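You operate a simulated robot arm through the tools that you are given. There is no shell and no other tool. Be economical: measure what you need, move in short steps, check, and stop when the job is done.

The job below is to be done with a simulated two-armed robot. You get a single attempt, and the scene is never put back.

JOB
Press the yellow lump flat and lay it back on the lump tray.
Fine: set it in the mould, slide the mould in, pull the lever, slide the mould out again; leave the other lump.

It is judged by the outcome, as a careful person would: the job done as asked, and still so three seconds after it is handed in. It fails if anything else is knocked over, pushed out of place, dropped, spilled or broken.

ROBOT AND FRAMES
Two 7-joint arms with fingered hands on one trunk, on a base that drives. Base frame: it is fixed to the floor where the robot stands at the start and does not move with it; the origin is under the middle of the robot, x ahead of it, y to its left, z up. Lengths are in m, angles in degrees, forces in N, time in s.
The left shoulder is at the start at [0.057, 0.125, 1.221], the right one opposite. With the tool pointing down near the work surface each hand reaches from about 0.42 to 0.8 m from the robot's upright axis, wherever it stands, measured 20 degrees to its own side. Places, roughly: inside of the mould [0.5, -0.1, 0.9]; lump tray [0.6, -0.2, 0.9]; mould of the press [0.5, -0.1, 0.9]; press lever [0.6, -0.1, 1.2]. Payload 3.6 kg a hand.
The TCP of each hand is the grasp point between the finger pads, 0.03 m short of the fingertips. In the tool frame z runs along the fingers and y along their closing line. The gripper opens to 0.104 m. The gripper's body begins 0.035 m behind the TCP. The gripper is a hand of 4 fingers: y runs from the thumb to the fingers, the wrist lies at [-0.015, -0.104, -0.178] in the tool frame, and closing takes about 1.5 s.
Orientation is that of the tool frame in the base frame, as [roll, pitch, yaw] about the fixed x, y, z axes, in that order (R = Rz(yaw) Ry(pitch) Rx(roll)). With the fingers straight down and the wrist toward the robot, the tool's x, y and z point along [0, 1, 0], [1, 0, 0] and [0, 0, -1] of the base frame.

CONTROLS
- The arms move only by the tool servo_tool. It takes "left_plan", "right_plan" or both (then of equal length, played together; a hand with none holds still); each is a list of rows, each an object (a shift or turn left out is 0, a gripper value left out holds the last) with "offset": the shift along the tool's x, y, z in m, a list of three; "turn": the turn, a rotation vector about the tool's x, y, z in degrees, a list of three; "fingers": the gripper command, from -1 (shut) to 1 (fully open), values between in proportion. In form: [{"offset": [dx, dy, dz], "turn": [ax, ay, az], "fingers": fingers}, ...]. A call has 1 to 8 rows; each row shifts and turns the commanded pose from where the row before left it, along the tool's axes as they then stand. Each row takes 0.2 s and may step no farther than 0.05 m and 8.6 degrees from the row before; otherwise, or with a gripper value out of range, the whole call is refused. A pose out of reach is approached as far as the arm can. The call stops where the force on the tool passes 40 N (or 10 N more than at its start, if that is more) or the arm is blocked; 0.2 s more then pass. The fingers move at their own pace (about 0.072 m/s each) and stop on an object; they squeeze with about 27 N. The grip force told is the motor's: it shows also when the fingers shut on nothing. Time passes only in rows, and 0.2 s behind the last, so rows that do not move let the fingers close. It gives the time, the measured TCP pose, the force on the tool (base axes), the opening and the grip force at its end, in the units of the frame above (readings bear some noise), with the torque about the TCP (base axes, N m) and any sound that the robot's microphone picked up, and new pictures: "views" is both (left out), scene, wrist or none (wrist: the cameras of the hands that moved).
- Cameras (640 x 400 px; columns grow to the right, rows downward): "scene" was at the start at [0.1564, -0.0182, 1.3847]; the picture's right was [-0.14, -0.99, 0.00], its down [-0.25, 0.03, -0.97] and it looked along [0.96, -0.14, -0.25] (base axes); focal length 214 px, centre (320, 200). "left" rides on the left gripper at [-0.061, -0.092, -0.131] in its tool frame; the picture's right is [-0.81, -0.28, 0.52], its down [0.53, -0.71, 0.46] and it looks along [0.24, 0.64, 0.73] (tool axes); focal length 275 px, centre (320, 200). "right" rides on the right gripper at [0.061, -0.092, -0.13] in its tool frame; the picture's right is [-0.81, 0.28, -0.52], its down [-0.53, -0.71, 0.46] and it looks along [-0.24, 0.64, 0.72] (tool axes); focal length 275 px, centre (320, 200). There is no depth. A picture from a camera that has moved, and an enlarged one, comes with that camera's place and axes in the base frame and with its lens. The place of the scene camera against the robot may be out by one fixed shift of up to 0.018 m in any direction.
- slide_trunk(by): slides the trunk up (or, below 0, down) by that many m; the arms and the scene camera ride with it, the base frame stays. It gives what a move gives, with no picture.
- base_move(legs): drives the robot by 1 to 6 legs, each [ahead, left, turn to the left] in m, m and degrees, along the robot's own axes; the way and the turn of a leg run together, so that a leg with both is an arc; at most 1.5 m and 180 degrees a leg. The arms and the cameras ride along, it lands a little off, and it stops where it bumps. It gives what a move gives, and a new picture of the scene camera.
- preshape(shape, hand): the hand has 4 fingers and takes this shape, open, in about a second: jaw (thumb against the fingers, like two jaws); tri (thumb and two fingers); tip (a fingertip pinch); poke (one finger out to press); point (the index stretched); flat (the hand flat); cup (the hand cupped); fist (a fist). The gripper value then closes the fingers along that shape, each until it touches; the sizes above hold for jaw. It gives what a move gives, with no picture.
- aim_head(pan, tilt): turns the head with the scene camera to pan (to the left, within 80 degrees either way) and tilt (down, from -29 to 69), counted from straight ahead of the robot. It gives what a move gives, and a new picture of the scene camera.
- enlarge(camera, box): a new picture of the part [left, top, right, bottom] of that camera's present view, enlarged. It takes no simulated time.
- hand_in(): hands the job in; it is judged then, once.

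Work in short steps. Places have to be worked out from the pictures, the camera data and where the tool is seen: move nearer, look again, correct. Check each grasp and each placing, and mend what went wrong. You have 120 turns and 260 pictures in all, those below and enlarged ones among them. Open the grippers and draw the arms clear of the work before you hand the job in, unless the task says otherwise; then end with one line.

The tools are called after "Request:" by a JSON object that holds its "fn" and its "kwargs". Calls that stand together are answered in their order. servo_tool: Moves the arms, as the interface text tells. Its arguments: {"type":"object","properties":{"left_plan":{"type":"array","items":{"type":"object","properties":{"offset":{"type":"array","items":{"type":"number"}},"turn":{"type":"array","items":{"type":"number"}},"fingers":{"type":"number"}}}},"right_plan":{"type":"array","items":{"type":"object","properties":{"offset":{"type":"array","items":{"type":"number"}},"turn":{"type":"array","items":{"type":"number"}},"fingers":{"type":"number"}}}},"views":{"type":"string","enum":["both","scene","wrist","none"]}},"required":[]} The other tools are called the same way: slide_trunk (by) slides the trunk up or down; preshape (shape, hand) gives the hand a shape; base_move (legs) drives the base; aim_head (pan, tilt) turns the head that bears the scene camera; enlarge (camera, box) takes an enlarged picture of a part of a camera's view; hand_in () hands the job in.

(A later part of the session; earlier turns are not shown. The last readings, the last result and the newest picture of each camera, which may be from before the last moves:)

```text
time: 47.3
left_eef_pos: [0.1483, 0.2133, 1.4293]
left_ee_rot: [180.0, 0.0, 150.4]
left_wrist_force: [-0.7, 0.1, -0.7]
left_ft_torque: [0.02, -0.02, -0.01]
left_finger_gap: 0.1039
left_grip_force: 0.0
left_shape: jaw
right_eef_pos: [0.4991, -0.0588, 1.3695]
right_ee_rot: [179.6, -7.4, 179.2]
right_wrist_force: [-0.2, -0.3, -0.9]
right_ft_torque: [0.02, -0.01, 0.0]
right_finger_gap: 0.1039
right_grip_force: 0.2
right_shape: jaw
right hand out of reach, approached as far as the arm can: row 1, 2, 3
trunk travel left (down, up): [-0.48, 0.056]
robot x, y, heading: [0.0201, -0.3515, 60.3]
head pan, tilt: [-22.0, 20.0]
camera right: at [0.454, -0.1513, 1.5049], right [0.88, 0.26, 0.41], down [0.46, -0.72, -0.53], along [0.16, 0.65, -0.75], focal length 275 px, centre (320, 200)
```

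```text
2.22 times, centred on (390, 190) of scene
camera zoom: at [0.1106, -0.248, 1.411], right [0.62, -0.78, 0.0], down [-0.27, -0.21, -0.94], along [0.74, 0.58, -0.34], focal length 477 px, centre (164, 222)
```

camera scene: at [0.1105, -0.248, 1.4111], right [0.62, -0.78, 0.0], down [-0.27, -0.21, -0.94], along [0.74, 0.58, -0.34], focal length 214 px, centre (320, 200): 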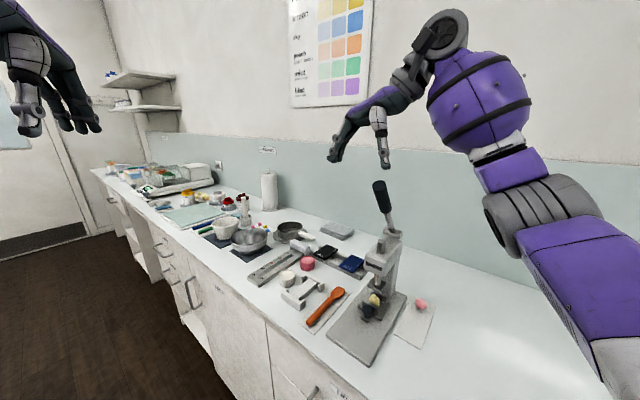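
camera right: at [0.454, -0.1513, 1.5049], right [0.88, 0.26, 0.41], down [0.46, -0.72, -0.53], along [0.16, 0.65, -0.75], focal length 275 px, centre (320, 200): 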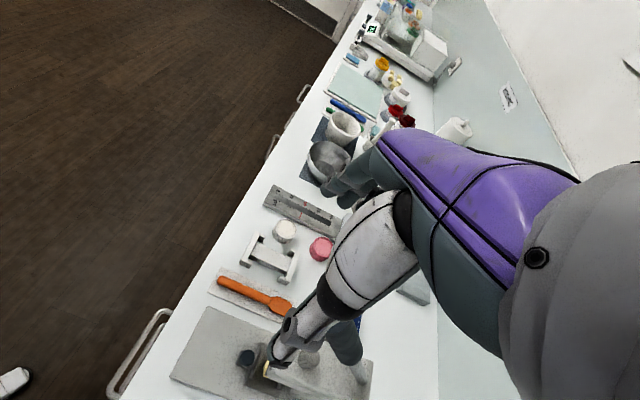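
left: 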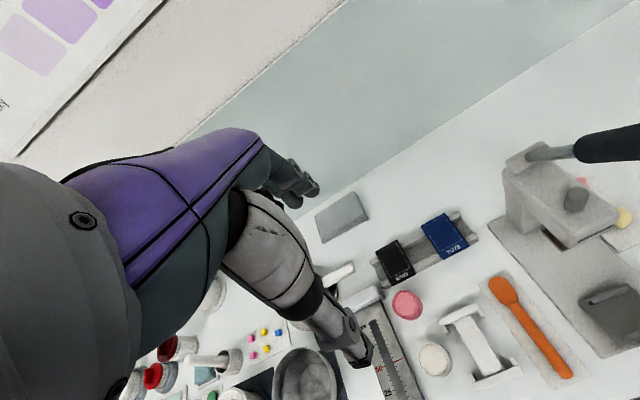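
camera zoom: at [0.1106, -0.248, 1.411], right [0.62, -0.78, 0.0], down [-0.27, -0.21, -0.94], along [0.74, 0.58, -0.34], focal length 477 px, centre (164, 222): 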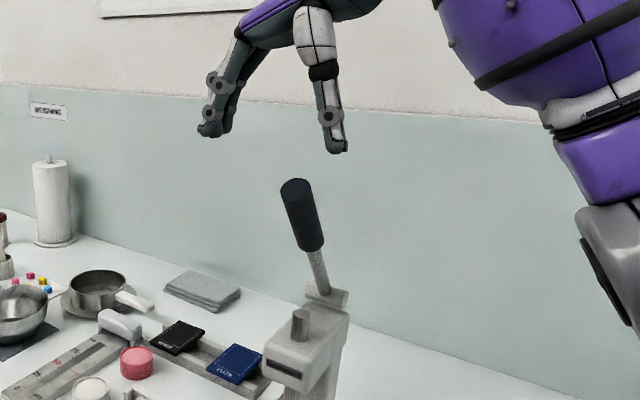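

The limit is the wrist yaw at this height, not distance. I relax the yaw by 24° and retry moving above the handle.

Request:
{"fn": "servo_tool", "kwargs": {"right_plan": [{"turn": [0, 0, 8]}, {"turn": [0, 0, 8]}, {"turn": [0, 0, 8]}, {"offset": [-0.03, 0.01, 0]}, {"offset": [-0.03, 0.01, 0]}], "views": "wrist"}}

Request:
{"fn": "enlarge", "kwargs": {"camera": "scene", "box": [320, 100, 460, 280]}}

```text
time: 48.5
left_eef_pos: [0.1487, 0.2137, 1.4306]
left_ee_rot: [180.0, 0.0, 150.5]
left_wrist_force: [0.0, -0.1, 0.1]
left_ft_torque: [0.01, -0.02, 0.03]
left_finger_gap: 0.1037
left_grip_force: 0.2
left_shape: jaw
right_eef_pos: [0.5637, -0.0643, 1.361]
right_ee_rot: [-177.4, -7.0, 155.2]
right_wrist_force: [0.2, -0.3, 0.4]
right_ft_torque: [-0.01, 0.02, -0.04]
right_finger_gap: 0.1038
right_grip_force: 0.1
right_shape: jaw
trunk travel left (down, up): [-0.48, 0.056]
robot x, y, heading: [0.0214, -0.3506, 59.9]
head pan, tilt: [-22.0, 20.0]
camera right: at [0.4872, -0.1246, 1.5023], right [0.91, -0.09, 0.4], down [0.12, -0.87, -0.48], along [0.39, 0.49, -0.78], focal length 275 px, centre (320, 200)
```

right: 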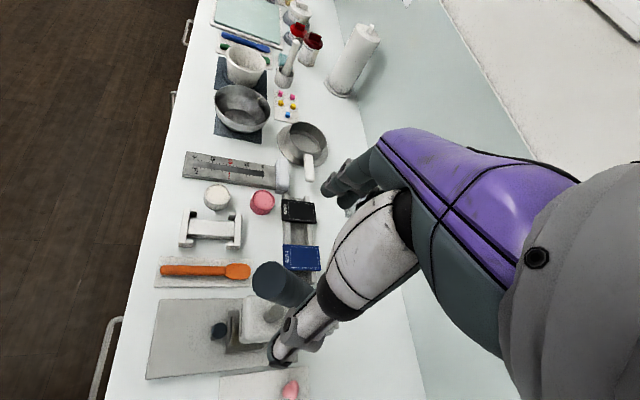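

```text
2.22 times, centred on (390, 190) of scene
camera zoom: at [0.1108, -0.2477, 1.411], right [0.62, -0.78, 0.0], down [-0.27, -0.21, -0.94], along [0.74, 0.58, -0.34], focal length 477 px, centre (164, 222)
```

zoom: 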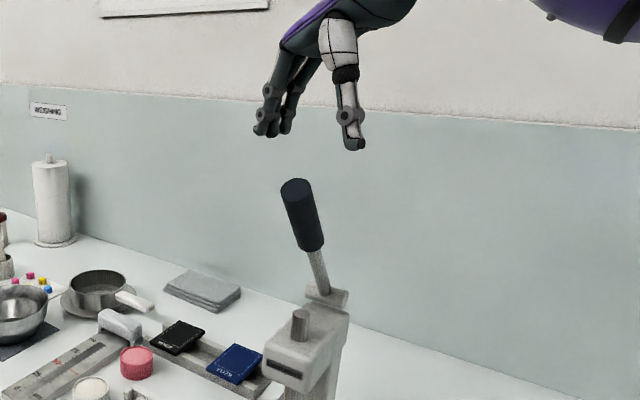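

Now reachable. The handle top is at (0.545,-0.062,1.285) in the wrist view. I descend around it.

Request:
{"fn": "servo_tool", "kwargs": {"right_plan": [{"offset": [-0.006, 0.003, 0.035]}, {"offset": [-0.006, 0.003, 0.035]}, {"offset": [0, 0, 0.025]}], "views": "wrist"}}

Request:
{"fn": "enlarge", "kwargs": {"camera": "scene", "box": [320, 100, 460, 280]}}

```text
time: 49.3
left_eef_pos: [0.1476, 0.2144, 1.4298]
left_ee_rot: [-179.9, 0.0, 150.4]
left_wrist_force: [0.0, -0.6, 0.9]
left_ft_torque: [0.01, 0.0, 0.0]
left_finger_gap: 0.1036
left_grip_force: 0.0
left_shape: jaw
right_eef_pos: [0.5635, -0.0644, 1.2631]
right_ee_rot: [-177.3, -7.0, 155.0]
right_wrist_force: [0.2, 0.3, 0.9]
right_ft_torque: [-0.01, 0.02, 0.03]
right_finger_gap: 0.1037
right_grip_force: 0.2
right_shape: jaw
trunk travel left (down, up): [-0.48, 0.056]
robot x, y, heading: [0.0219, -0.348, 60.6]
head pan, tilt: [-22.0, 20.0]
camera right: at [0.4869, -0.1242, 1.4052], right [0.91, -0.09, 0.4], down [0.12, -0.87, -0.48], along [0.39, 0.49, -0.78], focal length 275 px, centre (320, 200)
```

right: 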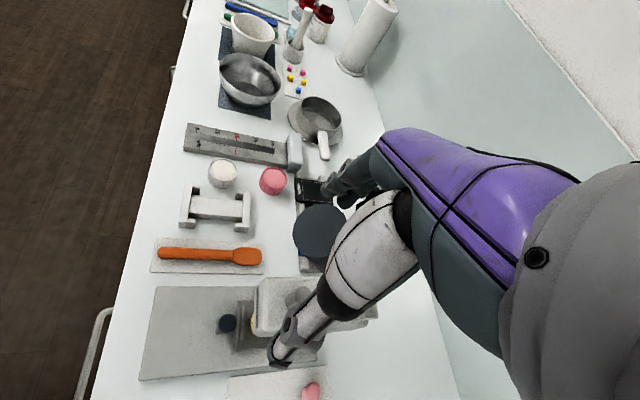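

```text
2.22 times, centred on (390, 190) of scene
camera zoom: at [0.1105, -0.2477, 1.411], right [0.62, -0.78, 0.0], down [-0.27, -0.21, -0.94], along [0.74, 0.58, -0.34], focal length 477 px, centre (164, 222)
```

zoom: 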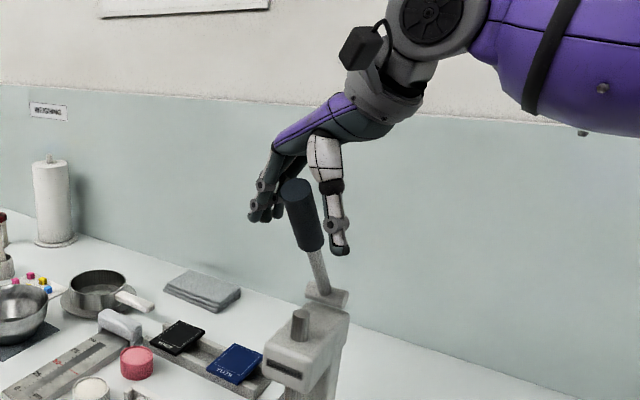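

The handle is between thumb and fingers. Close.

Request:
{"fn": "servo_tool", "kwargs": {"right_plan": [{"fingers": 0}, {"fingers": -1}, {"fingers": -1}, {"fingers": -1}, {"fingers": -1}, {"fingers": -1}], "views": "wrist"}}

Request:
{"fn": "enlarge", "kwargs": {"camera": "scene", "box": [320, 100, 460, 280]}}

```text
time: 50.7
left_eef_pos: [0.1469, 0.2132, 1.4302]
left_ee_rot: [-180.0, 0.0, 150.4]
left_wrist_force: [-0.6, 0.4, 0.5]
left_ft_torque: [0.03, -0.01, 0.0]
left_finger_gap: 0.1036
left_grip_force: 0.1
left_shape: jaw
right_eef_pos: [0.5629, -0.0645, 1.2639]
right_ee_rot: [-177.3, -7.0, 155.2]
right_wrist_force: [-4.2, -3.3, -8.7]
right_ft_torque: [0.31, -0.14, 0.14]
right_finger_gap: 0.0226
right_grip_force: 26.5
right_shape: jaw
trunk travel left (down, up): [-0.48, 0.056]
robot x, y, heading: [0.0179, -0.35, 60.1]
head pan, tilt: [-22.0, 20.0]
camera right: at [0.4865, -0.1239, 1.4047], right [0.91, -0.09, 0.4], down [0.12, -0.87, -0.48], along [0.39, 0.49, -0.78], focal length 275 px, centre (320, 200)
```

right: 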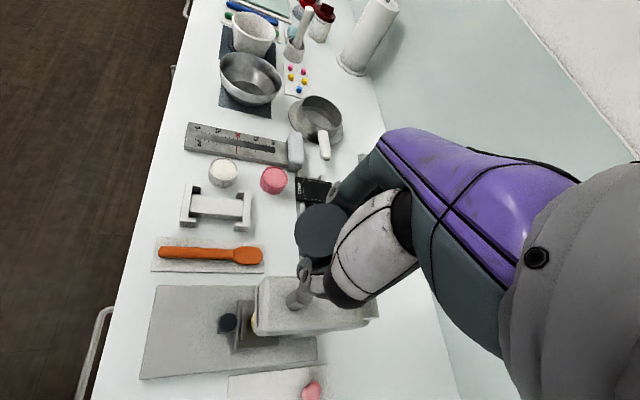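

```text
2.22 times, centred on (390, 190) of scene
camera zoom: at [0.1102, -0.2477, 1.4109], right [0.62, -0.78, 0.0], down [-0.27, -0.21, -0.94], along [0.74, 0.58, -0.34], focal length 477 px, centre (164, 222)
```

zoom: 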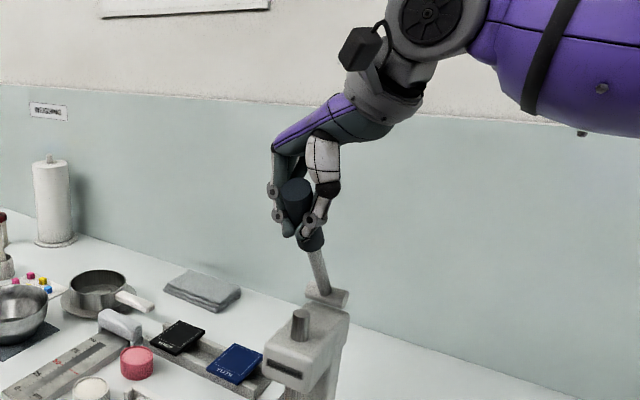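

Handle gripped. I pull it along its arc, about a pivot near (0.69,1.10), starting with 15°.

Request:
{"fn": "servo_tool", "kwargs": {"right_plan": [{"offset": [0.0112, -0.0053, 0.013]}, {"offset": [0.0098, -0.0047, 0.0142]}, {"offset": [0.0087, -0.0042, 0.0152]}], "views": "none"}}

Request:
{"fn": "enlarge", "kwargs": {"camera": "scene", "box": [320, 120, 460, 320]}}

```text
time: 51.5
left_eef_pos: [0.1493, 0.21, 1.4304]
left_ee_rot: [180.0, 0.0, 150.4]
left_wrist_force: [-1.0, 0.9, 0.5]
left_ft_torque: [0.02, 0.04, 0.0]
left_finger_gap: 0.1034
left_grip_force: 0.1
left_shape: jaw
right_eef_pos: [0.5246, -0.0651, 1.2263]
right_ee_rot: [-177.4, -6.9, 155.0]
right_wrist_force: [2.0, -12.8, 2.2]
right_ft_torque: [0.16, -0.07, 0.17]
right_finger_gap: 0.021
right_grip_force: 27.0
right_shape: jaw
trunk travel left (down, up): [-0.48, 0.056]
robot x, y, heading: [0.0178, -0.353, 60.2]
head pan, tilt: [-22.0, 20.0]
```

```text
2.00 times, centred on (390, 220) of scene
camera zoom: at [0.1105, -0.2504, 1.4113], right [0.62, -0.78, 0.0], down [-0.27, -0.21, -0.94], along [0.74, 0.58, -0.34], focal length 429 px, centre (180, 160)
```

zoom: 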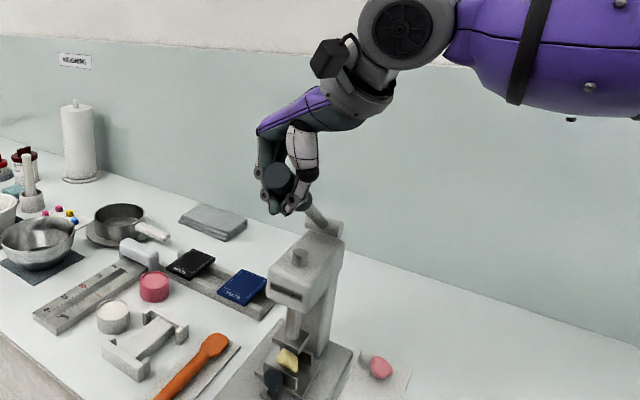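

The lever moves and the ram is descending. Continue along the arc.

Request:
{"fn": "servo_tool", "kwargs": {"right_plan": [{"offset": [0.0069, -0.0046, 0.0159]}, {"offset": [0.0056, -0.004, 0.0165]}], "views": "none"}}

Request:
{"fn": "enlarge", "kwargs": {"camera": "scene", "box": [320, 120, 460, 320]}}

```text
time: 52.1
left_eef_pos: [0.1491, 0.2126, 1.4292]
left_ee_rot: [-179.9, 0.0, 150.4]
left_wrist_force: [0.3, -0.1, 0.2]
left_ft_torque: [0.04, 0.03, 0.0]
left_finger_gap: 0.1039
left_grip_force: 0.0
left_shape: jaw
right_eef_pos: [0.5061, -0.066, 1.1969]
right_ee_rot: [-177.4, -7.0, 155.2]
right_wrist_force: [3.9, -10.8, -0.5]
right_ft_torque: [0.13, 0.0, 0.16]
right_finger_gap: 0.0196
right_grip_force: 27.1
right_shape: jaw
trunk travel left (down, up): [-0.48, 0.056]
robot x, y, heading: [0.0197, -0.349, 60.3]
head pan, tilt: [-22.0, 20.0]
```

```text
2.00 times, centred on (390, 220) of scene
camera zoom: at [0.1112, -0.2495, 1.4111], right [0.62, -0.78, 0.0], down [-0.27, -0.21, -0.94], along [0.74, 0.58, -0.34], focal length 429 px, centre (180, 160)
```

zoom: 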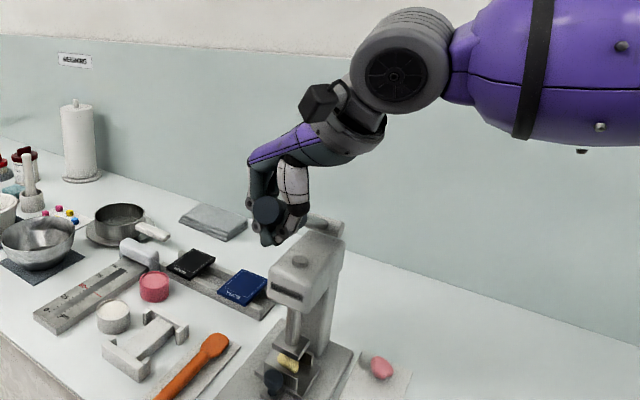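

The ram has reached the lump. I keep pulling down to press it.

Request:
{"fn": "servo_tool", "kwargs": {"right_plan": [{"offset": [0.0044, -0.0032, 0.017]}, {"offset": [0.0032, -0.0022, 0.0174]}], "views": "none"}}

Request:
{"fn": "enlarge", "kwargs": {"camera": "scene", "box": [320, 140, 460, 320]}}

```text
time: 52.7
left_eef_pos: [0.1488, 0.2121, 1.4296]
left_ee_rot: [180.0, 0.0, 150.5]
left_wrist_force: [-0.6, -0.8, 0.2]
left_ft_torque: [0.02, -0.01, -0.02]
left_finger_gap: 0.1038
left_grip_force: 0.1
left_shape: jaw
right_eef_pos: [0.4921, -0.0667, 1.1639]
right_ee_rot: [-177.3, -7.0, 155.0]
right_wrist_force: [4.2, -8.8, 1.4]
right_ft_torque: [0.12, -0.06, 0.21]
right_finger_gap: 0.0188
right_grip_force: 26.6
right_shape: jaw
trunk travel left (down, up): [-0.48, 0.056]
robot x, y, heading: [0.0232, -0.3508, 60.5]
head pan, tilt: [-22.0, 20.0]
```

```text
2.22 times, centred on (390, 230) of scene
camera zoom: at [0.1112, -0.249, 1.4111], right [0.62, -0.78, 0.0], down [-0.27, -0.21, -0.94], along [0.74, 0.58, -0.34], focal length 477 px, centre (164, 133)
```

zoom: 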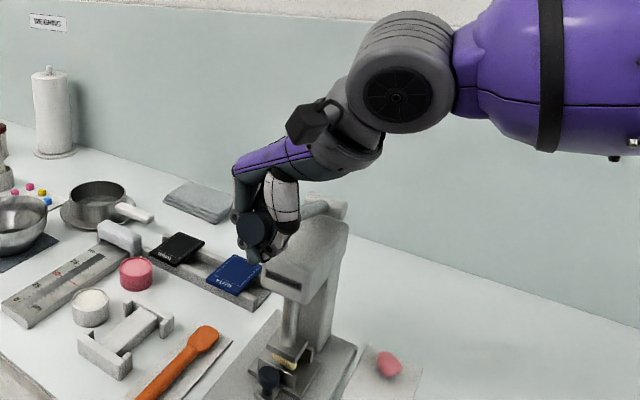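

Request:
{"fn": "servo_tool", "kwargs": {"right_plan": [{"offset": [0.002, -0.0018, 0.0178]}, {"offset": [0.0005, -0.0008, 0.018]}], "views": "none"}}

Request:
{"fn": "enlarge", "kwargs": {"camera": "scene", "box": [320, 140, 460, 320]}}

```text
time: 53.3
left_eef_pos: [0.148, 0.2141, 1.4296]
left_ee_rot: [180.0, 0.1, 150.4]
left_wrist_force: [0.2, -0.6, 0.2]
left_ft_torque: [0.0, 0.02, 0.02]
left_finger_gap: 0.1038
left_grip_force: 0.1
left_shape: jaw
right_eef_pos: [0.4835, -0.0654, 1.1288]
right_ee_rot: [-177.5, -6.9, 155.2]
right_wrist_force: [-2.4, 3.9, 5.7]
right_ft_torque: [-0.01, -0.37, 0.31]
right_finger_gap: 0.0168
right_grip_force: 26.9
right_shape: jaw
trunk travel left (down, up): [-0.48, 0.056]
robot x, y, heading: [0.0184, -0.3502, 60.5]
head pan, tilt: [-22.0, 20.0]
```

```text
2.22 times, centred on (390, 230) of scene
camera zoom: at [0.1098, -0.2469, 1.411], right [0.62, -0.78, 0.0], down [-0.27, -0.21, -0.94], along [0.74, 0.58, -0.34], focal length 477 px, centre (164, 133)
```

zoom: 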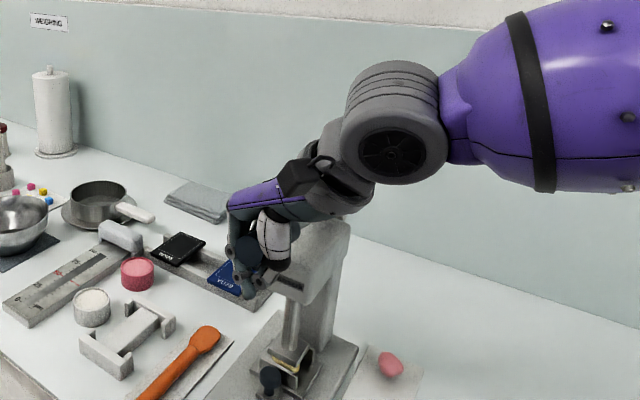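

Request:
{"fn": "enlarge", "kwargs": {"camera": "scene", "box": [350, 240, 420, 320]}}

Request:
{"fn": "enlarge", "kwargs": {"camera": "right", "box": [100, 180, 420, 400]}}

```text
5.00 times, centred on (385, 280) of scene
camera zoom: at [0.1098, -0.2469, 1.411], right [0.62, -0.78, 0.0], down [-0.27, -0.21, -0.94], along [0.74, 0.58, -0.34], focal length 1072 px, centre (-5, -200)
```

zoom: 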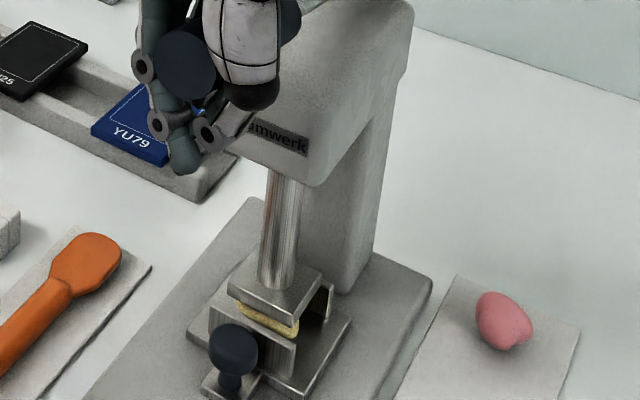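

```text
1.82 times, centred on (260, 290) of right
camera zoom: at [0.4057, -0.1264, 1.2703], right [0.91, -0.09, 0.4], down [0.13, -0.87, -0.49], along [0.39, 0.49, -0.78], focal length 500 px, centre (429, 36)
```

zoom: 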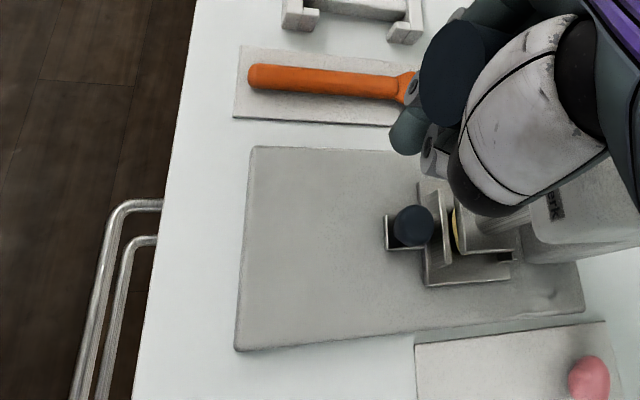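

The ram is inside the mould and the lump is already partly flattened. I continue down while watching force.

Request:
{"fn": "servo_tool", "kwargs": {"right_plan": [{"offset": [-0.0008, 0.0002, 0.015]}, {"offset": [-0.002, 0.0008, 0.015]}], "views": "none"}}

Request:
{"fn": "enlarge", "kwargs": {"camera": "scene", "box": [345, 200, 425, 320]}}

```text
time: 53.9
left_eef_pos: [0.1465, 0.2123, 1.4318]
left_ee_rot: [180.0, 0.1, 150.5]
left_wrist_force: [-0.1, -0.4, -0.1]
left_ft_torque: [0.03, -0.02, 0.02]
left_finger_gap: 0.1034
left_grip_force: 0.0
left_shape: jaw
right_eef_pos: [0.4818, -0.0659, 1.1052]
right_ee_rot: [-178.2, -6.8, 155.4]
right_wrist_force: [1.7, 4.9, 34.0]
right_ft_torque: [-0.18, -0.44, 0.69]
right_finger_gap: 0.0166
right_grip_force: 26.8
right_shape: jaw
trunk travel left (down, up): [-0.48, 0.056]
robot x, y, heading: [0.0234, -0.3489, 60.5]
head pan, tilt: [-22.0, 20.0]
```

```text
3.33 times, centred on (385, 260) of scene
camera zoom: at [0.1081, -0.2488, 1.4119], right [0.62, -0.78, 0.0], down [-0.27, -0.21, -0.94], along [0.74, 0.58, -0.34], focal length 715 px, centre (103, 0)
```

zoom: 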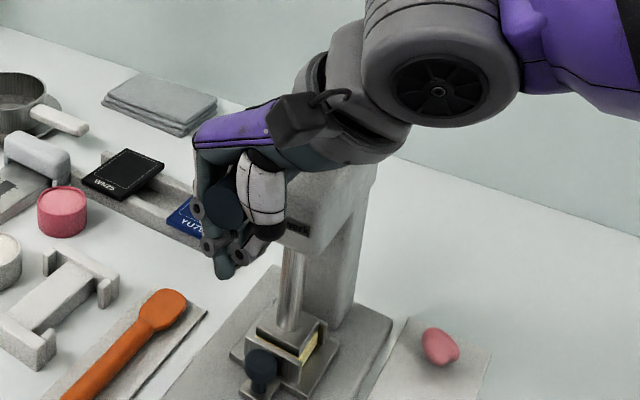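

Force has risen to 34 N, so it's pressing firmly. I check the gap closely.

Request:
{"fn": "enlarge", "kwargs": {"camera": "scene", "box": [365, 270, 405, 310]}}

Request:
{"fn": "enlarge", "kwargs": {"camera": "right", "box": [220, 220, 420, 360]}}

```text
10.00 times, centred on (385, 290) of scene
camera zoom: at [0.1081, -0.2488, 1.4119], right [0.62, -0.78, 0.0], down [-0.27, -0.21, -0.94], along [0.74, 0.58, -0.34], focal length 2145 px, centre (-330, -700)
```

zoom: 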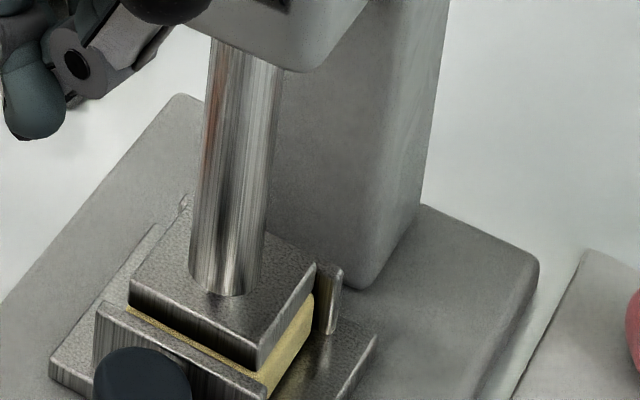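

```text
2.86 times, centred on (320, 290) of right
camera zoom: at [0.4037, -0.1275, 1.2452], right [0.91, -0.1, 0.41], down [0.13, -0.86, -0.49], along [0.4, 0.5, -0.77], focal length 786 px, centre (320, -57)
```

zoom: 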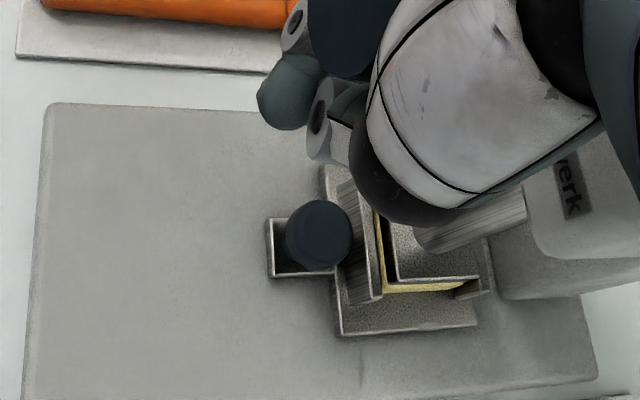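

The lump is now a slab, but I'd like it fully pressed. I continue to the lever's stop.

Request:
{"fn": "servo_tool", "kwargs": {"right_plan": [{"offset": [-0.001, 0.0004, 0.006]}, {"offset": [-0.001, 0.0004, 0.006]}, {"offset": [0, 0, 0]}, {"offset": [0, 0, 0]}], "views": "none"}}

Request:
{"fn": "enlarge", "kwargs": {"camera": "scene", "box": [365, 270, 405, 310]}}

```text
time: 54.2
left_eef_pos: [0.1465, 0.2109, 1.43]
left_ee_rot: [180.0, 0.0, 150.4]
left_wrist_force: [0.3, -0.3, 1.1]
left_ft_torque: [0.01, 0.03, 0.02]
left_finger_gap: 0.1034
left_grip_force: 0.0
left_shape: jaw
right_eef_pos: [0.4822, -0.0649, 1.1052]
right_ee_rot: [-178.7, -7.2, 155.5]
right_wrist_force: [-3.2, -6.7, 22.5]
right_ft_torque: [0.14, -0.08, 0.55]
right_finger_gap: 0.0169
right_grip_force: 27.4
right_shape: jaw
trunk travel left (down, up): [-0.48, 0.056]
robot x, y, heading: [0.0193, -0.3497, 60.4]
head pan, tilt: [-22.0, 20.0]
stopped in row 1 (right hand): the force on the tool passed its limit at 46 N (the readings are from after the stop); the commanded pose is now the measured one
```

```text
10.00 times, centred on (385, 290) of scene
camera zoom: at [0.1093, -0.2502, 1.4111], right [0.62, -0.78, 0.0], down [-0.27, -0.21, -0.94], along [0.74, 0.58, -0.34], focal length 2145 px, centre (-330, -700)
```

zoom: 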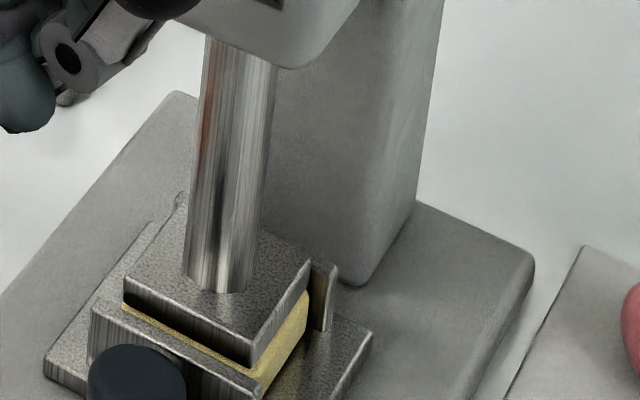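

Request:
{"fn": "servo_tool", "kwargs": {"right_plan": [{"offset": [0, 0, 0.002]}, {"offset": [0, 0, 0.002]}, {"offset": [0, 0, 0.002]}, {"offset": [0, 0, 0.002]}, {"offset": [0, 0, 0.0]}], "views": "none"}}

Request:
{"fn": "enlarge", "kwargs": {"camera": "right", "box": [270, 260, 390, 350]}}

Request:
{"fn": "enlarge", "kwargs": {"camera": "scene", "box": [340, 180, 420, 260]}}

```text
time: 54.8
left_eef_pos: [0.1482, 0.2095, 1.4306]
left_ee_rot: [179.9, 0.0, 150.4]
left_wrist_force: [0.2, -0.7, 0.5]
left_ft_torque: [-0.03, 0.0, -0.01]
left_finger_gap: 0.1037
left_grip_force: 0.0
left_shape: jaw
right_eef_pos: [0.4823, -0.0633, 1.1059]
right_ee_rot: [-179.4, -7.2, 155.7]
right_wrist_force: [-1.7, -12.5, 21.7]
right_ft_torque: [0.31, 0.08, 0.51]
right_finger_gap: 0.0171
right_grip_force: 27.0
right_shape: jaw
trunk travel left (down, up): [-0.48, 0.056]
robot x, y, heading: [0.0192, -0.3492, 60.6]
head pan, tilt: [-22.0, 20.0]
stopped in row 2 (right hand): the force on the tool passed its limit at 42 N (the readings are from after the stop); the commanded pose is now the measured one
```

```text
4.44 times, centred on (330, 305) of right
camera zoom: at [0.4038, -0.1288, 1.2438], right [0.91, -0.1, 0.41], down [0.14, -0.85, -0.51], along [0.4, 0.52, -0.76], focal length 1224 px, centre (276, -267)
```

zoom: 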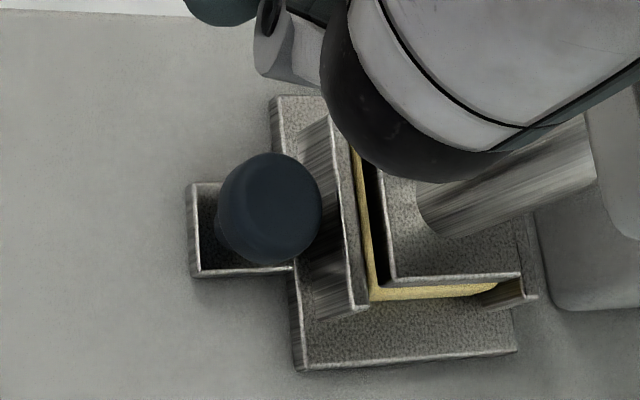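

```text
5.00 times, centred on (380, 220) of scene
camera zoom: at [0.1092, -0.2515, 1.4112], right [0.62, -0.78, 0.0], down [-0.27, -0.21, -0.94], along [0.74, 0.58, -0.34], focal length 1072 px, centre (20, 100)
```

zoom: 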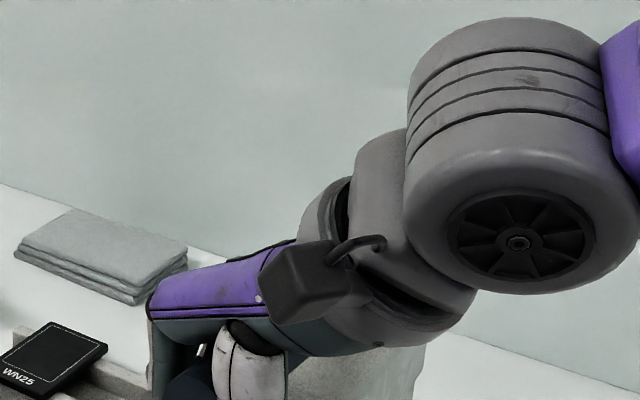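

The ram won't go further at 42 N, so I take it as the press stop. I now raise the lever back along the same arc, still gripping it.

Request:
{"fn": "servo_tool", "kwargs": {"right_plan": [{"offset": [0.001, -0.0004, -0.01]}, {"offset": [-0.0005, 0.0008, -0.018]}, {"offset": [-0.002, 0.0018, -0.0178]}, {"offset": [-0.0032, 0.0022, -0.0174]}, {"offset": [-0.0044, 0.0032, -0.017]}, {"offset": [-0.0056, 0.004, -0.0165]}], "views": "none"}}

Request:
{"fn": "enlarge", "kwargs": {"camera": "scene", "box": [320, 140, 460, 320]}}

```text
time: 56.2
left_eef_pos: [0.1499, 0.2126, 1.4298]
left_ee_rot: [-180.0, 0.0, 150.4]
left_wrist_force: [-0.1, -0.4, 0.6]
left_ft_torque: [0.01, 0.01, 0.0]
left_finger_gap: 0.1038
left_grip_force: 0.0
left_shape: jaw
right_eef_pos: [0.514, -0.0638, 1.1947]
right_ee_rot: [-178.7, -7.2, 155.5]
right_wrist_force: [4.6, -10.5, -7.4]
right_ft_torque: [0.64, 1.24, 0.78]
right_finger_gap: 0.0171
right_grip_force: 26.6
right_shape: jaw
trunk travel left (down, up): [-0.48, 0.056]
robot x, y, heading: [0.0185, -0.3495, 60.4]
head pan, tilt: [-22.0, 20.0]
```

```text
2.22 times, centred on (390, 230) of scene
camera zoom: at [0.1124, -0.2494, 1.4109], right [0.62, -0.78, 0.0], down [-0.27, -0.21, -0.94], along [0.74, 0.58, -0.34], focal length 477 px, centre (164, 133)
```

zoom: 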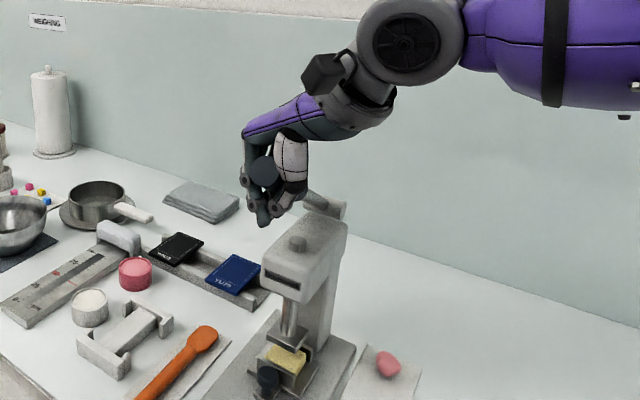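

Request:
{"fn": "servo_tool", "kwargs": {"right_plan": [{"offset": [-0.0069, 0.0036, -0.0159]}, {"offset": [-0.0087, 0.0042, -0.0152]}, {"offset": [-0.0098, 0.0047, -0.0142]}, {"offset": [-0.0112, 0.0053, -0.013]}], "views": "none"}}

Request:
{"fn": "enlarge", "kwargs": {"camera": "scene", "box": [320, 100, 460, 320]}}

Request:
{"fn": "enlarge", "kwargs": {"camera": "scene", "box": [355, 260, 415, 320]}}

```text
time: 57.2
left_eef_pos: [0.1496, 0.2113, 1.4307]
left_ee_rot: [179.9, 0.0, 150.4]
left_wrist_force: [-0.7, 0.6, -0.5]
left_ft_torque: [0.0, 0.03, 0.0]
left_finger_gap: 0.1036
left_grip_force: 0.0
left_shape: jaw
right_eef_pos: [0.5601, -0.0647, 1.2483]
right_ee_rot: [-178.4, -7.3, 155.5]
right_wrist_force: [-10.6, -16.7, -26.4]
right_ft_torque: [1.71, 4.43, 1.82]
right_finger_gap: 0.0185
right_grip_force: 26.6
right_shape: jaw
trunk travel left (down, up): [-0.48, 0.056]
robot x, y, heading: [0.0212, -0.3513, 60.6]
head pan, tilt: [-22.0, 20.0]
```

```text
1.82 times, centred on (390, 210) of scene
camera zoom: at [0.1115, -0.25, 1.4109], right [0.62, -0.78, 0.0], down [-0.27, -0.21, -0.94], along [0.74, 0.58, -0.34], focal length 390 px, centre (193, 182)
```

zoom: 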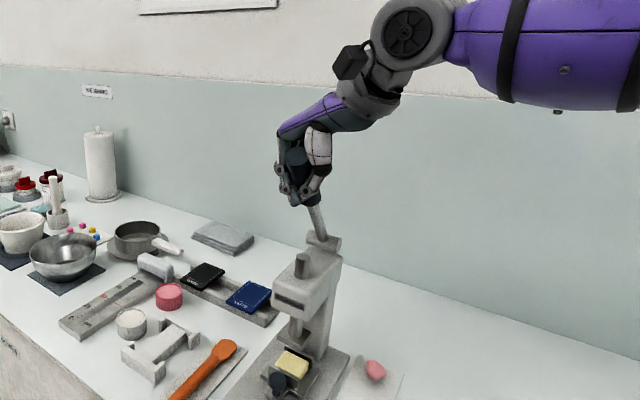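

```text
6.67 times, centred on (385, 290) of scene
camera zoom: at [0.1115, -0.25, 1.4109], right [0.62, -0.78, 0.0], down [-0.27, -0.21, -0.94], along [0.74, 0.58, -0.34], focal length 1430 px, centre (-113, -400)
```

zoom: 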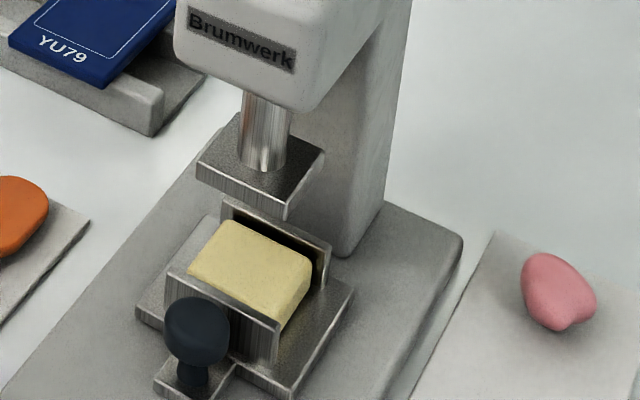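

The lever is back up, and the lump is now a flat-topped slab between the rails. I check its thickness from the wrist camera.

Request:
{"fn": "enlarge", "kwargs": {"camera": "right", "box": [180, 240, 400, 390]}}

```text
2.67 times, centred on (290, 315) of right
camera zoom: at [0.4821, -0.128, 1.387], right [0.91, -0.1, 0.4], down [0.13, -0.86, -0.5], along [0.39, 0.51, -0.77], focal length 734 px, centre (400, -107)
```

zoom: 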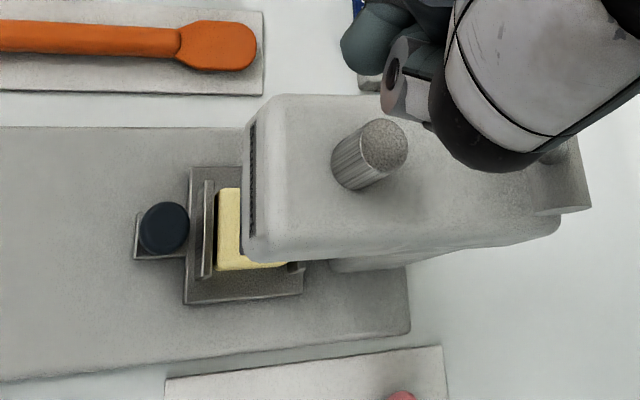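

The slab is about 16 mm tall, roughly half the lump's height. To be sure the press stroke is complete, I pull the lever again with a slower ramp at the end.

Request:
{"fn": "servo_tool", "kwargs": {"right_plan": [{"offset": [0.0112, -0.0056, 0.013]}, {"offset": [0.0098, -0.0052, 0.0142]}, {"offset": [0.0087, -0.0047, 0.0152]}, {"offset": [0.0072, -0.004, 0.0159]}, {"offset": [0.006, -0.0032, 0.0165]}, {"offset": [0.0046, -0.0026, 0.017]}, {"offset": [0.0032, -0.0017, 0.0174]}, {"offset": [0.002, -0.0012, 0.0178]}], "views": "none"}}

Request:
{"fn": "servo_tool", "kwargs": {"right_plan": [{"offset": [0.0, 0, 0.008]}, {"offset": [-0.001, 0.0004, 0.004]}, {"offset": [-0.001, 0.0004, 0.004]}], "views": "none"}}

```text
time: 59.0
left_eef_pos: [0.147, 0.2104, 1.4311]
left_ee_rot: [179.9, 0.0, 150.4]
left_wrist_force: [-0.7, 0.6, -0.2]
left_ft_torque: [0.01, 0.01, -0.02]
left_finger_gap: 0.1037
left_grip_force: 0.1
left_shape: jaw
right_eef_pos: [0.4848, -0.0633, 1.1302]
right_ee_rot: [-178.9, -7.0, 155.6]
right_wrist_force: [-7.5, -16.8, 3.5]
right_ft_torque: [0.71, -0.32, 0.1]
right_finger_gap: 0.0176
right_grip_force: 27.2
right_shape: jaw
trunk travel left (down, up): [-0.48, 0.056]
robot x, y, heading: [0.0237, -0.3505, 60.4]
head pan, tilt: [-22.0, 20.0]
```

```text
time: 59.8
left_eef_pos: [0.1456, 0.2107, 1.4301]
left_ee_rot: [179.9, 0.1, 150.4]
left_wrist_force: [1.2, 0.4, 0.5]
left_ft_torque: [0.03, -0.02, 0.04]
left_finger_gap: 0.1038
left_grip_force: 0.1
left_shape: jaw
right_eef_pos: [0.4838, -0.062, 1.1167]
right_ee_rot: [-179.0, -7.0, 155.7]
right_wrist_force: [-11.9, -12.9, 4.6]
right_ft_torque: [0.44, -0.52, 0.03]
right_finger_gap: 0.0176
right_grip_force: 27.4
right_shape: jaw
trunk travel left (down, up): [-0.48, 0.056]
robot x, y, heading: [0.0198, -0.35, 60.3]
head pan, tilt: [-22.0, 20.0]
```

Request:
{"fn": "servo_tool", "kwargs": {"right_plan": [{"offset": [-0.001, -0.001, 0.004]}, {"offset": [-0.001, -0.001, 0.004]}, {"offset": [-0.001, 0, 0.004]}], "views": "none"}}

Request:
{"fn": "enlarge", "kwargs": {"camera": "scene", "box": [345, 200, 425, 320]}}

```text
time: 60.6
left_eef_pos: [0.1459, 0.2102, 1.432]
left_ee_rot: [179.8, 0.1, 150.4]
left_wrist_force: [-0.9, -0.3, -0.4]
left_ft_torque: [0.04, 0.0, -0.01]
left_finger_gap: 0.1038
left_grip_force: 0.0
left_shape: jaw
right_eef_pos: [0.4839, -0.0617, 1.1084]
right_ee_rot: [-179.6, -7.0, 155.7]
right_wrist_force: [-7.0, -8.2, 26.9]
right_ft_torque: [0.02, -0.29, 0.23]
right_finger_gap: 0.0169
right_grip_force: 27.1
right_shape: jaw
trunk travel left (down, up): [-0.48, 0.056]
robot x, y, heading: [0.023, -0.3502, 60.2]
head pan, tilt: [-22.0, 20.0]
```

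```text
3.33 times, centred on (385, 260) of scene
camera zoom: at [0.1078, -0.2503, 1.4118], right [0.62, -0.78, 0.0], down [-0.27, -0.21, -0.94], along [0.74, 0.58, -0.34], focal length 715 px, centre (103, 0)
```

zoom: 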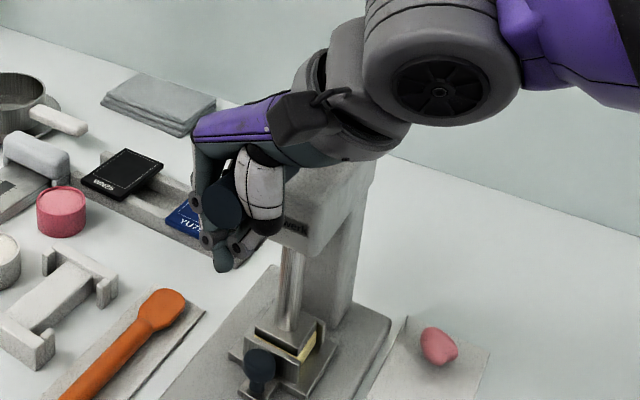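

Request:
{"fn": "servo_tool", "kwargs": {"right_plan": [{"offset": [0, 0, 0.001]}, {"offset": [0, 0, 0.001]}, {"offset": [0, 0, 0.0]}], "views": "none"}}

Request:
{"fn": "servo_tool", "kwargs": {"right_plan": [{"offset": [0, 0, 0.001]}, {"offset": [0, 0, 0.001]}, {"offset": [0, 0, 0.0]}], "views": "none"}}

Request:
{"fn": "enlarge", "kwargs": {"camera": "right", "box": [290, 270, 370, 330]}}

```text
time: 61.2
left_eef_pos: [0.1467, 0.2118, 1.4306]
left_ee_rot: [180.0, 0.0, 150.4]
left_wrist_force: [0.6, 0.0, 0.6]
left_ft_torque: [0.04, -0.02, 0.01]
left_finger_gap: 0.1039
left_grip_force: 0.1
left_shape: jaw
right_eef_pos: [0.485, -0.0624, 1.108]
right_ee_rot: [-179.9, -7.1, 155.9]
right_wrist_force: [-5.9, -10.9, 22.4]
right_ft_torque: [0.15, -0.12, 0.21]
right_finger_gap: 0.0168
right_grip_force: 27.2
right_shape: jaw
trunk travel left (down, up): [-0.48, 0.056]
robot x, y, heading: [0.0238, -0.3501, 60.6]
head pan, tilt: [-22.0, 20.0]
stopped in row 3 (right hand): the force on the tool passed its limit at 40 N (the readings are from after the stop); the commanded pose is now the measured one
```

```text
time: 62.0
left_eef_pos: [0.1477, 0.2088, 1.431]
left_ee_rot: [179.9, 0.0, 150.4]
left_wrist_force: [0.0, 0.2, -0.3]
left_ft_torque: [-0.01, 0.0, -0.02]
left_finger_gap: 0.1036
left_grip_force: 0.0
left_shape: jaw
right_eef_pos: [0.4829, -0.062, 1.1076]
right_ee_rot: [179.7, -7.2, 155.8]
right_wrist_force: [-4.5, -16.5, 21.9]
right_ft_torque: [0.33, 0.01, 0.26]
right_finger_gap: 0.017
right_grip_force: 27.2
right_shape: jaw
trunk travel left (down, up): [-0.48, 0.056]
robot x, y, heading: [0.0198, -0.3519, 60.3]
head pan, tilt: [-22.0, 20.0]
stopped in row 3 (right hand): the force on the tool passed its limit at 41 N (the readings are from after the stop); the commanded pose is now the measured one
```

```text
6.67 times, centred on (330, 300) of right
camera zoom: at [0.4056, -0.1294, 1.2441], right [0.9, -0.11, 0.41], down [0.14, -0.84, -0.52], along [0.4, 0.53, -0.75], focal length 1835 px, centre (253, -467)
```

zoom: 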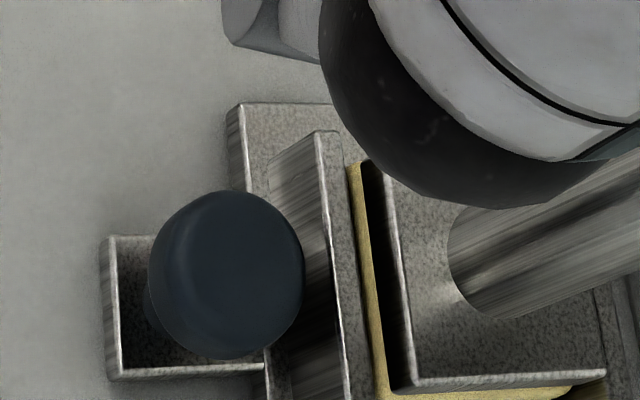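

It is stopped at the same rigid point, so the stroke is complete. I raise the lever back up.

Request:
{"fn": "servo_tool", "kwargs": {"right_plan": [{"offset": [0.001, -0.0004, -0.008]}, {"offset": [-0.0005, 0.0006, -0.018]}, {"offset": [-0.002, 0.0012, -0.0178]}, {"offset": [-0.0032, 0.0017, -0.0174]}, {"offset": [-0.0044, 0.0026, -0.017]}, {"offset": [-0.0056, 0.0032, -0.0165]}, {"offset": [-0.0069, 0.0036, -0.0159]}, {"offset": [-0.0087, 0.0042, -0.0152]}], "views": "none"}}

Request:
{"fn": "servo_tool", "kwargs": {"right_plan": [{"offset": [-0.0098, 0.0047, -0.0125]}, {"offset": [-0.008, 0.004, -0.009]}], "views": "none"}}

Request:
{"fn": "enlarge", "kwargs": {"camera": "scene", "box": [320, 100, 460, 320]}}

```text
time: 63.8
left_eef_pos: [0.1502, 0.2112, 1.429]
left_ee_rot: [-180.0, 0.0, 150.4]
left_wrist_force: [-0.2, 0.2, 0.9]
left_ft_torque: [0.02, 0.01, 0.02]
left_finger_gap: 0.1035
left_grip_force: 0.0
left_shape: jaw
right_eef_pos: [0.536, -0.0638, 1.2231]
right_ee_rot: [-179.5, -7.4, 155.7]
right_wrist_force: [-3.3, -12.1, -16.3]
right_ft_torque: [0.8, 2.89, 1.15]
right_finger_gap: 0.0181
right_grip_force: 26.4
right_shape: jaw
trunk travel left (down, up): [-0.48, 0.056]
robot x, y, heading: [0.0193, -0.3463, 60.2]
head pan, tilt: [-22.0, 20.0]
```

```text
time: 64.4
left_eef_pos: [0.1494, 0.2103, 1.4299]
left_ee_rot: [-180.0, 0.0, 150.4]
left_wrist_force: [0.3, 0.5, 1.0]
left_ft_torque: [-0.01, -0.02, 0.04]
left_finger_gap: 0.1036
left_grip_force: 0.0
left_shape: jaw
right_eef_pos: [0.5557, -0.0652, 1.2428]
right_ee_rot: [-179.6, -7.3, 155.9]
right_wrist_force: [-10.8, -13.3, -22.3]
right_ft_torque: [1.48, 4.15, 1.72]
right_finger_gap: 0.019
right_grip_force: 27.5
right_shape: jaw
trunk travel left (down, up): [-0.48, 0.056]
robot x, y, heading: [0.0246, -0.3527, 60.4]
head pan, tilt: [-22.0, 20.0]
```

```text
1.82 times, centred on (390, 210) of scene
camera zoom: at [0.1109, -0.2497, 1.411], right [0.62, -0.78, 0.0], down [-0.27, -0.21, -0.94], along [0.74, 0.58, -0.34], focal length 390 px, centre (193, 182)
```

zoom: 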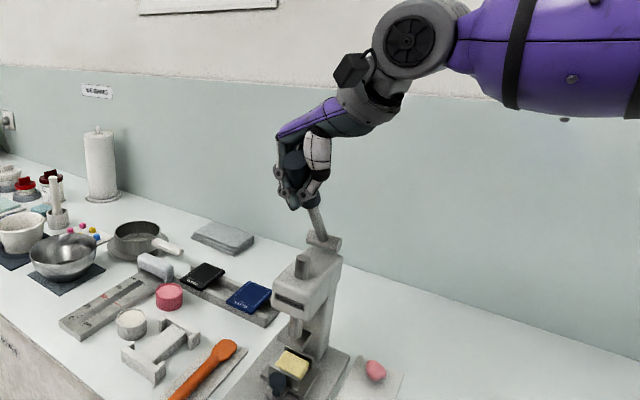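

Lever is up. I release it and lift off.

Request:
{"fn": "servo_tool", "kwargs": {"right_plan": [{"fingers": 1}, {"fingers": 1}, {"fingers": 1}, {"fingers": 1}, {"offset": [0, 0, -0.04]}, {"offset": [0, 0, -0.045]}, {"offset": [0, 0, -0.03]}], "views": "none"}}

Request:
{"fn": "enlarge", "kwargs": {"camera": "scene", "box": [320, 100, 460, 320]}}

```text
time: 66.0
left_eef_pos: [0.1495, 0.2138, 1.4294]
left_ee_rot: [180.0, 0.0, 150.4]
left_wrist_force: [-1.1, 0.5, 0.0]
left_ft_torque: [0.01, 0.01, 0.03]
left_finger_gap: 0.1039
left_grip_force: 0.0
left_shape: jaw
right_eef_pos: [0.5687, -0.0696, 1.3588]
right_ee_rot: [-179.8, -7.1, 155.8]
right_wrist_force: [-0.3, -0.5, -0.7]
right_ft_torque: [0.04, -0.01, 0.01]
right_finger_gap: 0.1037
right_grip_force: 0.1
right_shape: jaw
trunk travel left (down, up): [-0.48, 0.056]
robot x, y, heading: [0.0238, -0.3506, 60.2]
head pan, tilt: [-22.0, 20.0]
```

```text
1.82 times, centred on (390, 210) of scene
camera zoom: at [0.1106, -0.2478, 1.411], right [0.62, -0.78, 0.0], down [-0.27, -0.21, -0.94], along [0.74, 0.58, -0.34], focal length 390 px, centre (193, 182)
```

zoom: 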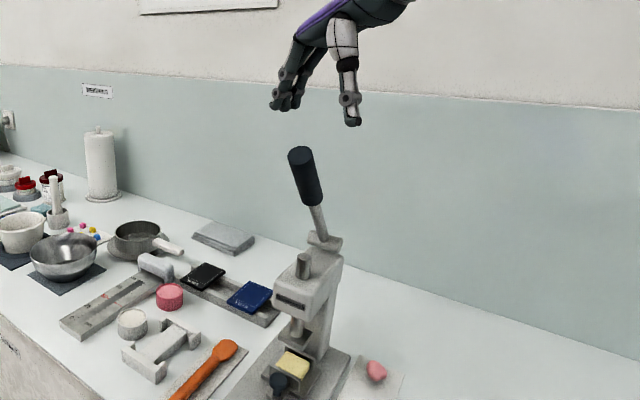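

The lever stands free. I move the hand back toward the robot, turn it to the knob-gripping orientation with tip shape and return the base to its earlier place.

Request:
{"fn": "servo_tool", "kwargs": {"right_plan": [{"offset": [0.038, -0.018, 0.005]}, {"offset": [0.038, -0.018, 0.005]}, {"offset": [0.038, -0.018, 0.005]}, {"offset": [0.038, -0.018, 0.005]}, {"offset": [0, -0.045, 0]}], "views": "none"}}

Request:
{"fn": "base_move", "kwargs": {"legs": [[-0.087, -0.05, 0]]}}

Request:
{"fn": "preshape", "kwargs": {"hand": "right", "shape": "tip"}}

Request:
{"fn": "slide_trunk", "kwargs": {"by": -0.15}}

```text
time: 67.2
left_eef_pos: [0.1491, 0.2105, 1.4315]
left_ee_rot: [179.9, 0.0, 150.4]
left_wrist_force: [0.0, -0.3, 0.7]
left_ft_torque: [0.05, 0.01, 0.01]
left_finger_gap: 0.1038
left_grip_force: 0.0
left_shape: jaw
right_eef_pos: [0.3824, -0.1154, 1.3615]
right_ee_rot: [-179.9, -7.0, 155.7]
right_wrist_force: [0.6, -0.3, 0.9]
right_ft_torque: [0.03, 0.02, -0.02]
right_finger_gap: 0.1038
right_grip_force: 0.0
right_shape: jaw
trunk travel left (down, up): [-0.48, 0.056]
robot x, y, heading: [0.0181, -0.3515, 60.3]
head pan, tilt: [-22.0, 20.0]
```

```text
time: 68.4
left_eef_pos: [0.1494, 0.1142, 1.4282]
left_ee_rot: [-179.9, 0.0, 150.5]
left_wrist_force: [-0.3, 0.3, -0.1]
left_ft_torque: [-0.03, -0.01, 0.02]
left_finger_gap: 0.1036
left_grip_force: 0.1
left_shape: jaw
right_eef_pos: [0.3833, -0.2131, 1.3602]
right_ee_rot: [-179.8, -7.1, 155.7]
right_wrist_force: [-0.6, 0.0, -0.1]
right_ft_torque: [0.0, -0.01, 0.02]
right_finger_gap: 0.1039
right_grip_force: 0.0
right_shape: jaw
trunk travel left (down, up): [-0.48, 0.056]
robot x, y, heading: [0.0172, -0.4464, 60.7]
head pan, tilt: [-22.0, 20.0]
camera scene: at [0.1115, -0.3474, 1.4109], right [0.62, -0.78, 0.0], down [-0.27, -0.21, -0.94], along [0.74, 0.58, -0.34], focal length 214 px, centre (320, 200)
```

scene: 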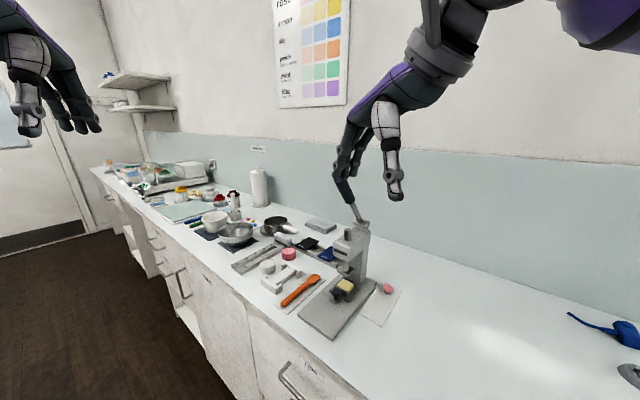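

```text
time: 69.3
left_eef_pos: [0.1496, 0.1135, 1.4298]
left_ee_rot: [-179.9, -0.1, 150.4]
left_wrist_force: [0.9, 0.8, -0.4]
left_ft_torque: [0.03, -0.01, 0.0]
left_finger_gap: 0.1039
left_grip_force: 0.1
left_shape: jaw
right_eef_pos: [0.3842, -0.2136, 1.361]
right_ee_rot: [-179.7, -7.1, 155.8]
right_wrist_force: [-1.1, 0.2, -0.1]
right_ft_torque: [0.01, -0.06, 0.02]
right_finger_gap: 0.1041
right_grip_force: 0.0
right_shape: tip
trunk travel left (down, up): [-0.48, 0.056]
robot x, y, heading: [0.0208, -0.4515, 60.4]
head pan, tilt: [-22.0, 20.0]
```

```text
time: 71.0
left_eef_pos: [0.1489, 0.1122, 1.2799]
left_ee_rot: [180.0, -0.1, 150.5]
left_wrist_force: [-0.6, -0.2, -0.3]
left_ft_torque: [-0.02, 0.01, 0.01]
left_finger_gap: 0.1037
left_grip_force: 0.0
left_shape: jaw
right_eef_pos: [0.3841, -0.213, 1.2113]
right_ee_rot: [-179.7, -7.1, 155.8]
right_wrist_force: [0.3, -0.2, 0.4]
right_ft_torque: [-0.02, 0.0, -0.02]
right_finger_gap: 0.1042
right_grip_force: 0.1
right_shape: tip
trunk travel left (down, up): [-0.33, 0.206]
robot x, y, heading: [0.0244, -0.4487, 60.6]
head pan, tilt: [-22.0, 20.0]
```

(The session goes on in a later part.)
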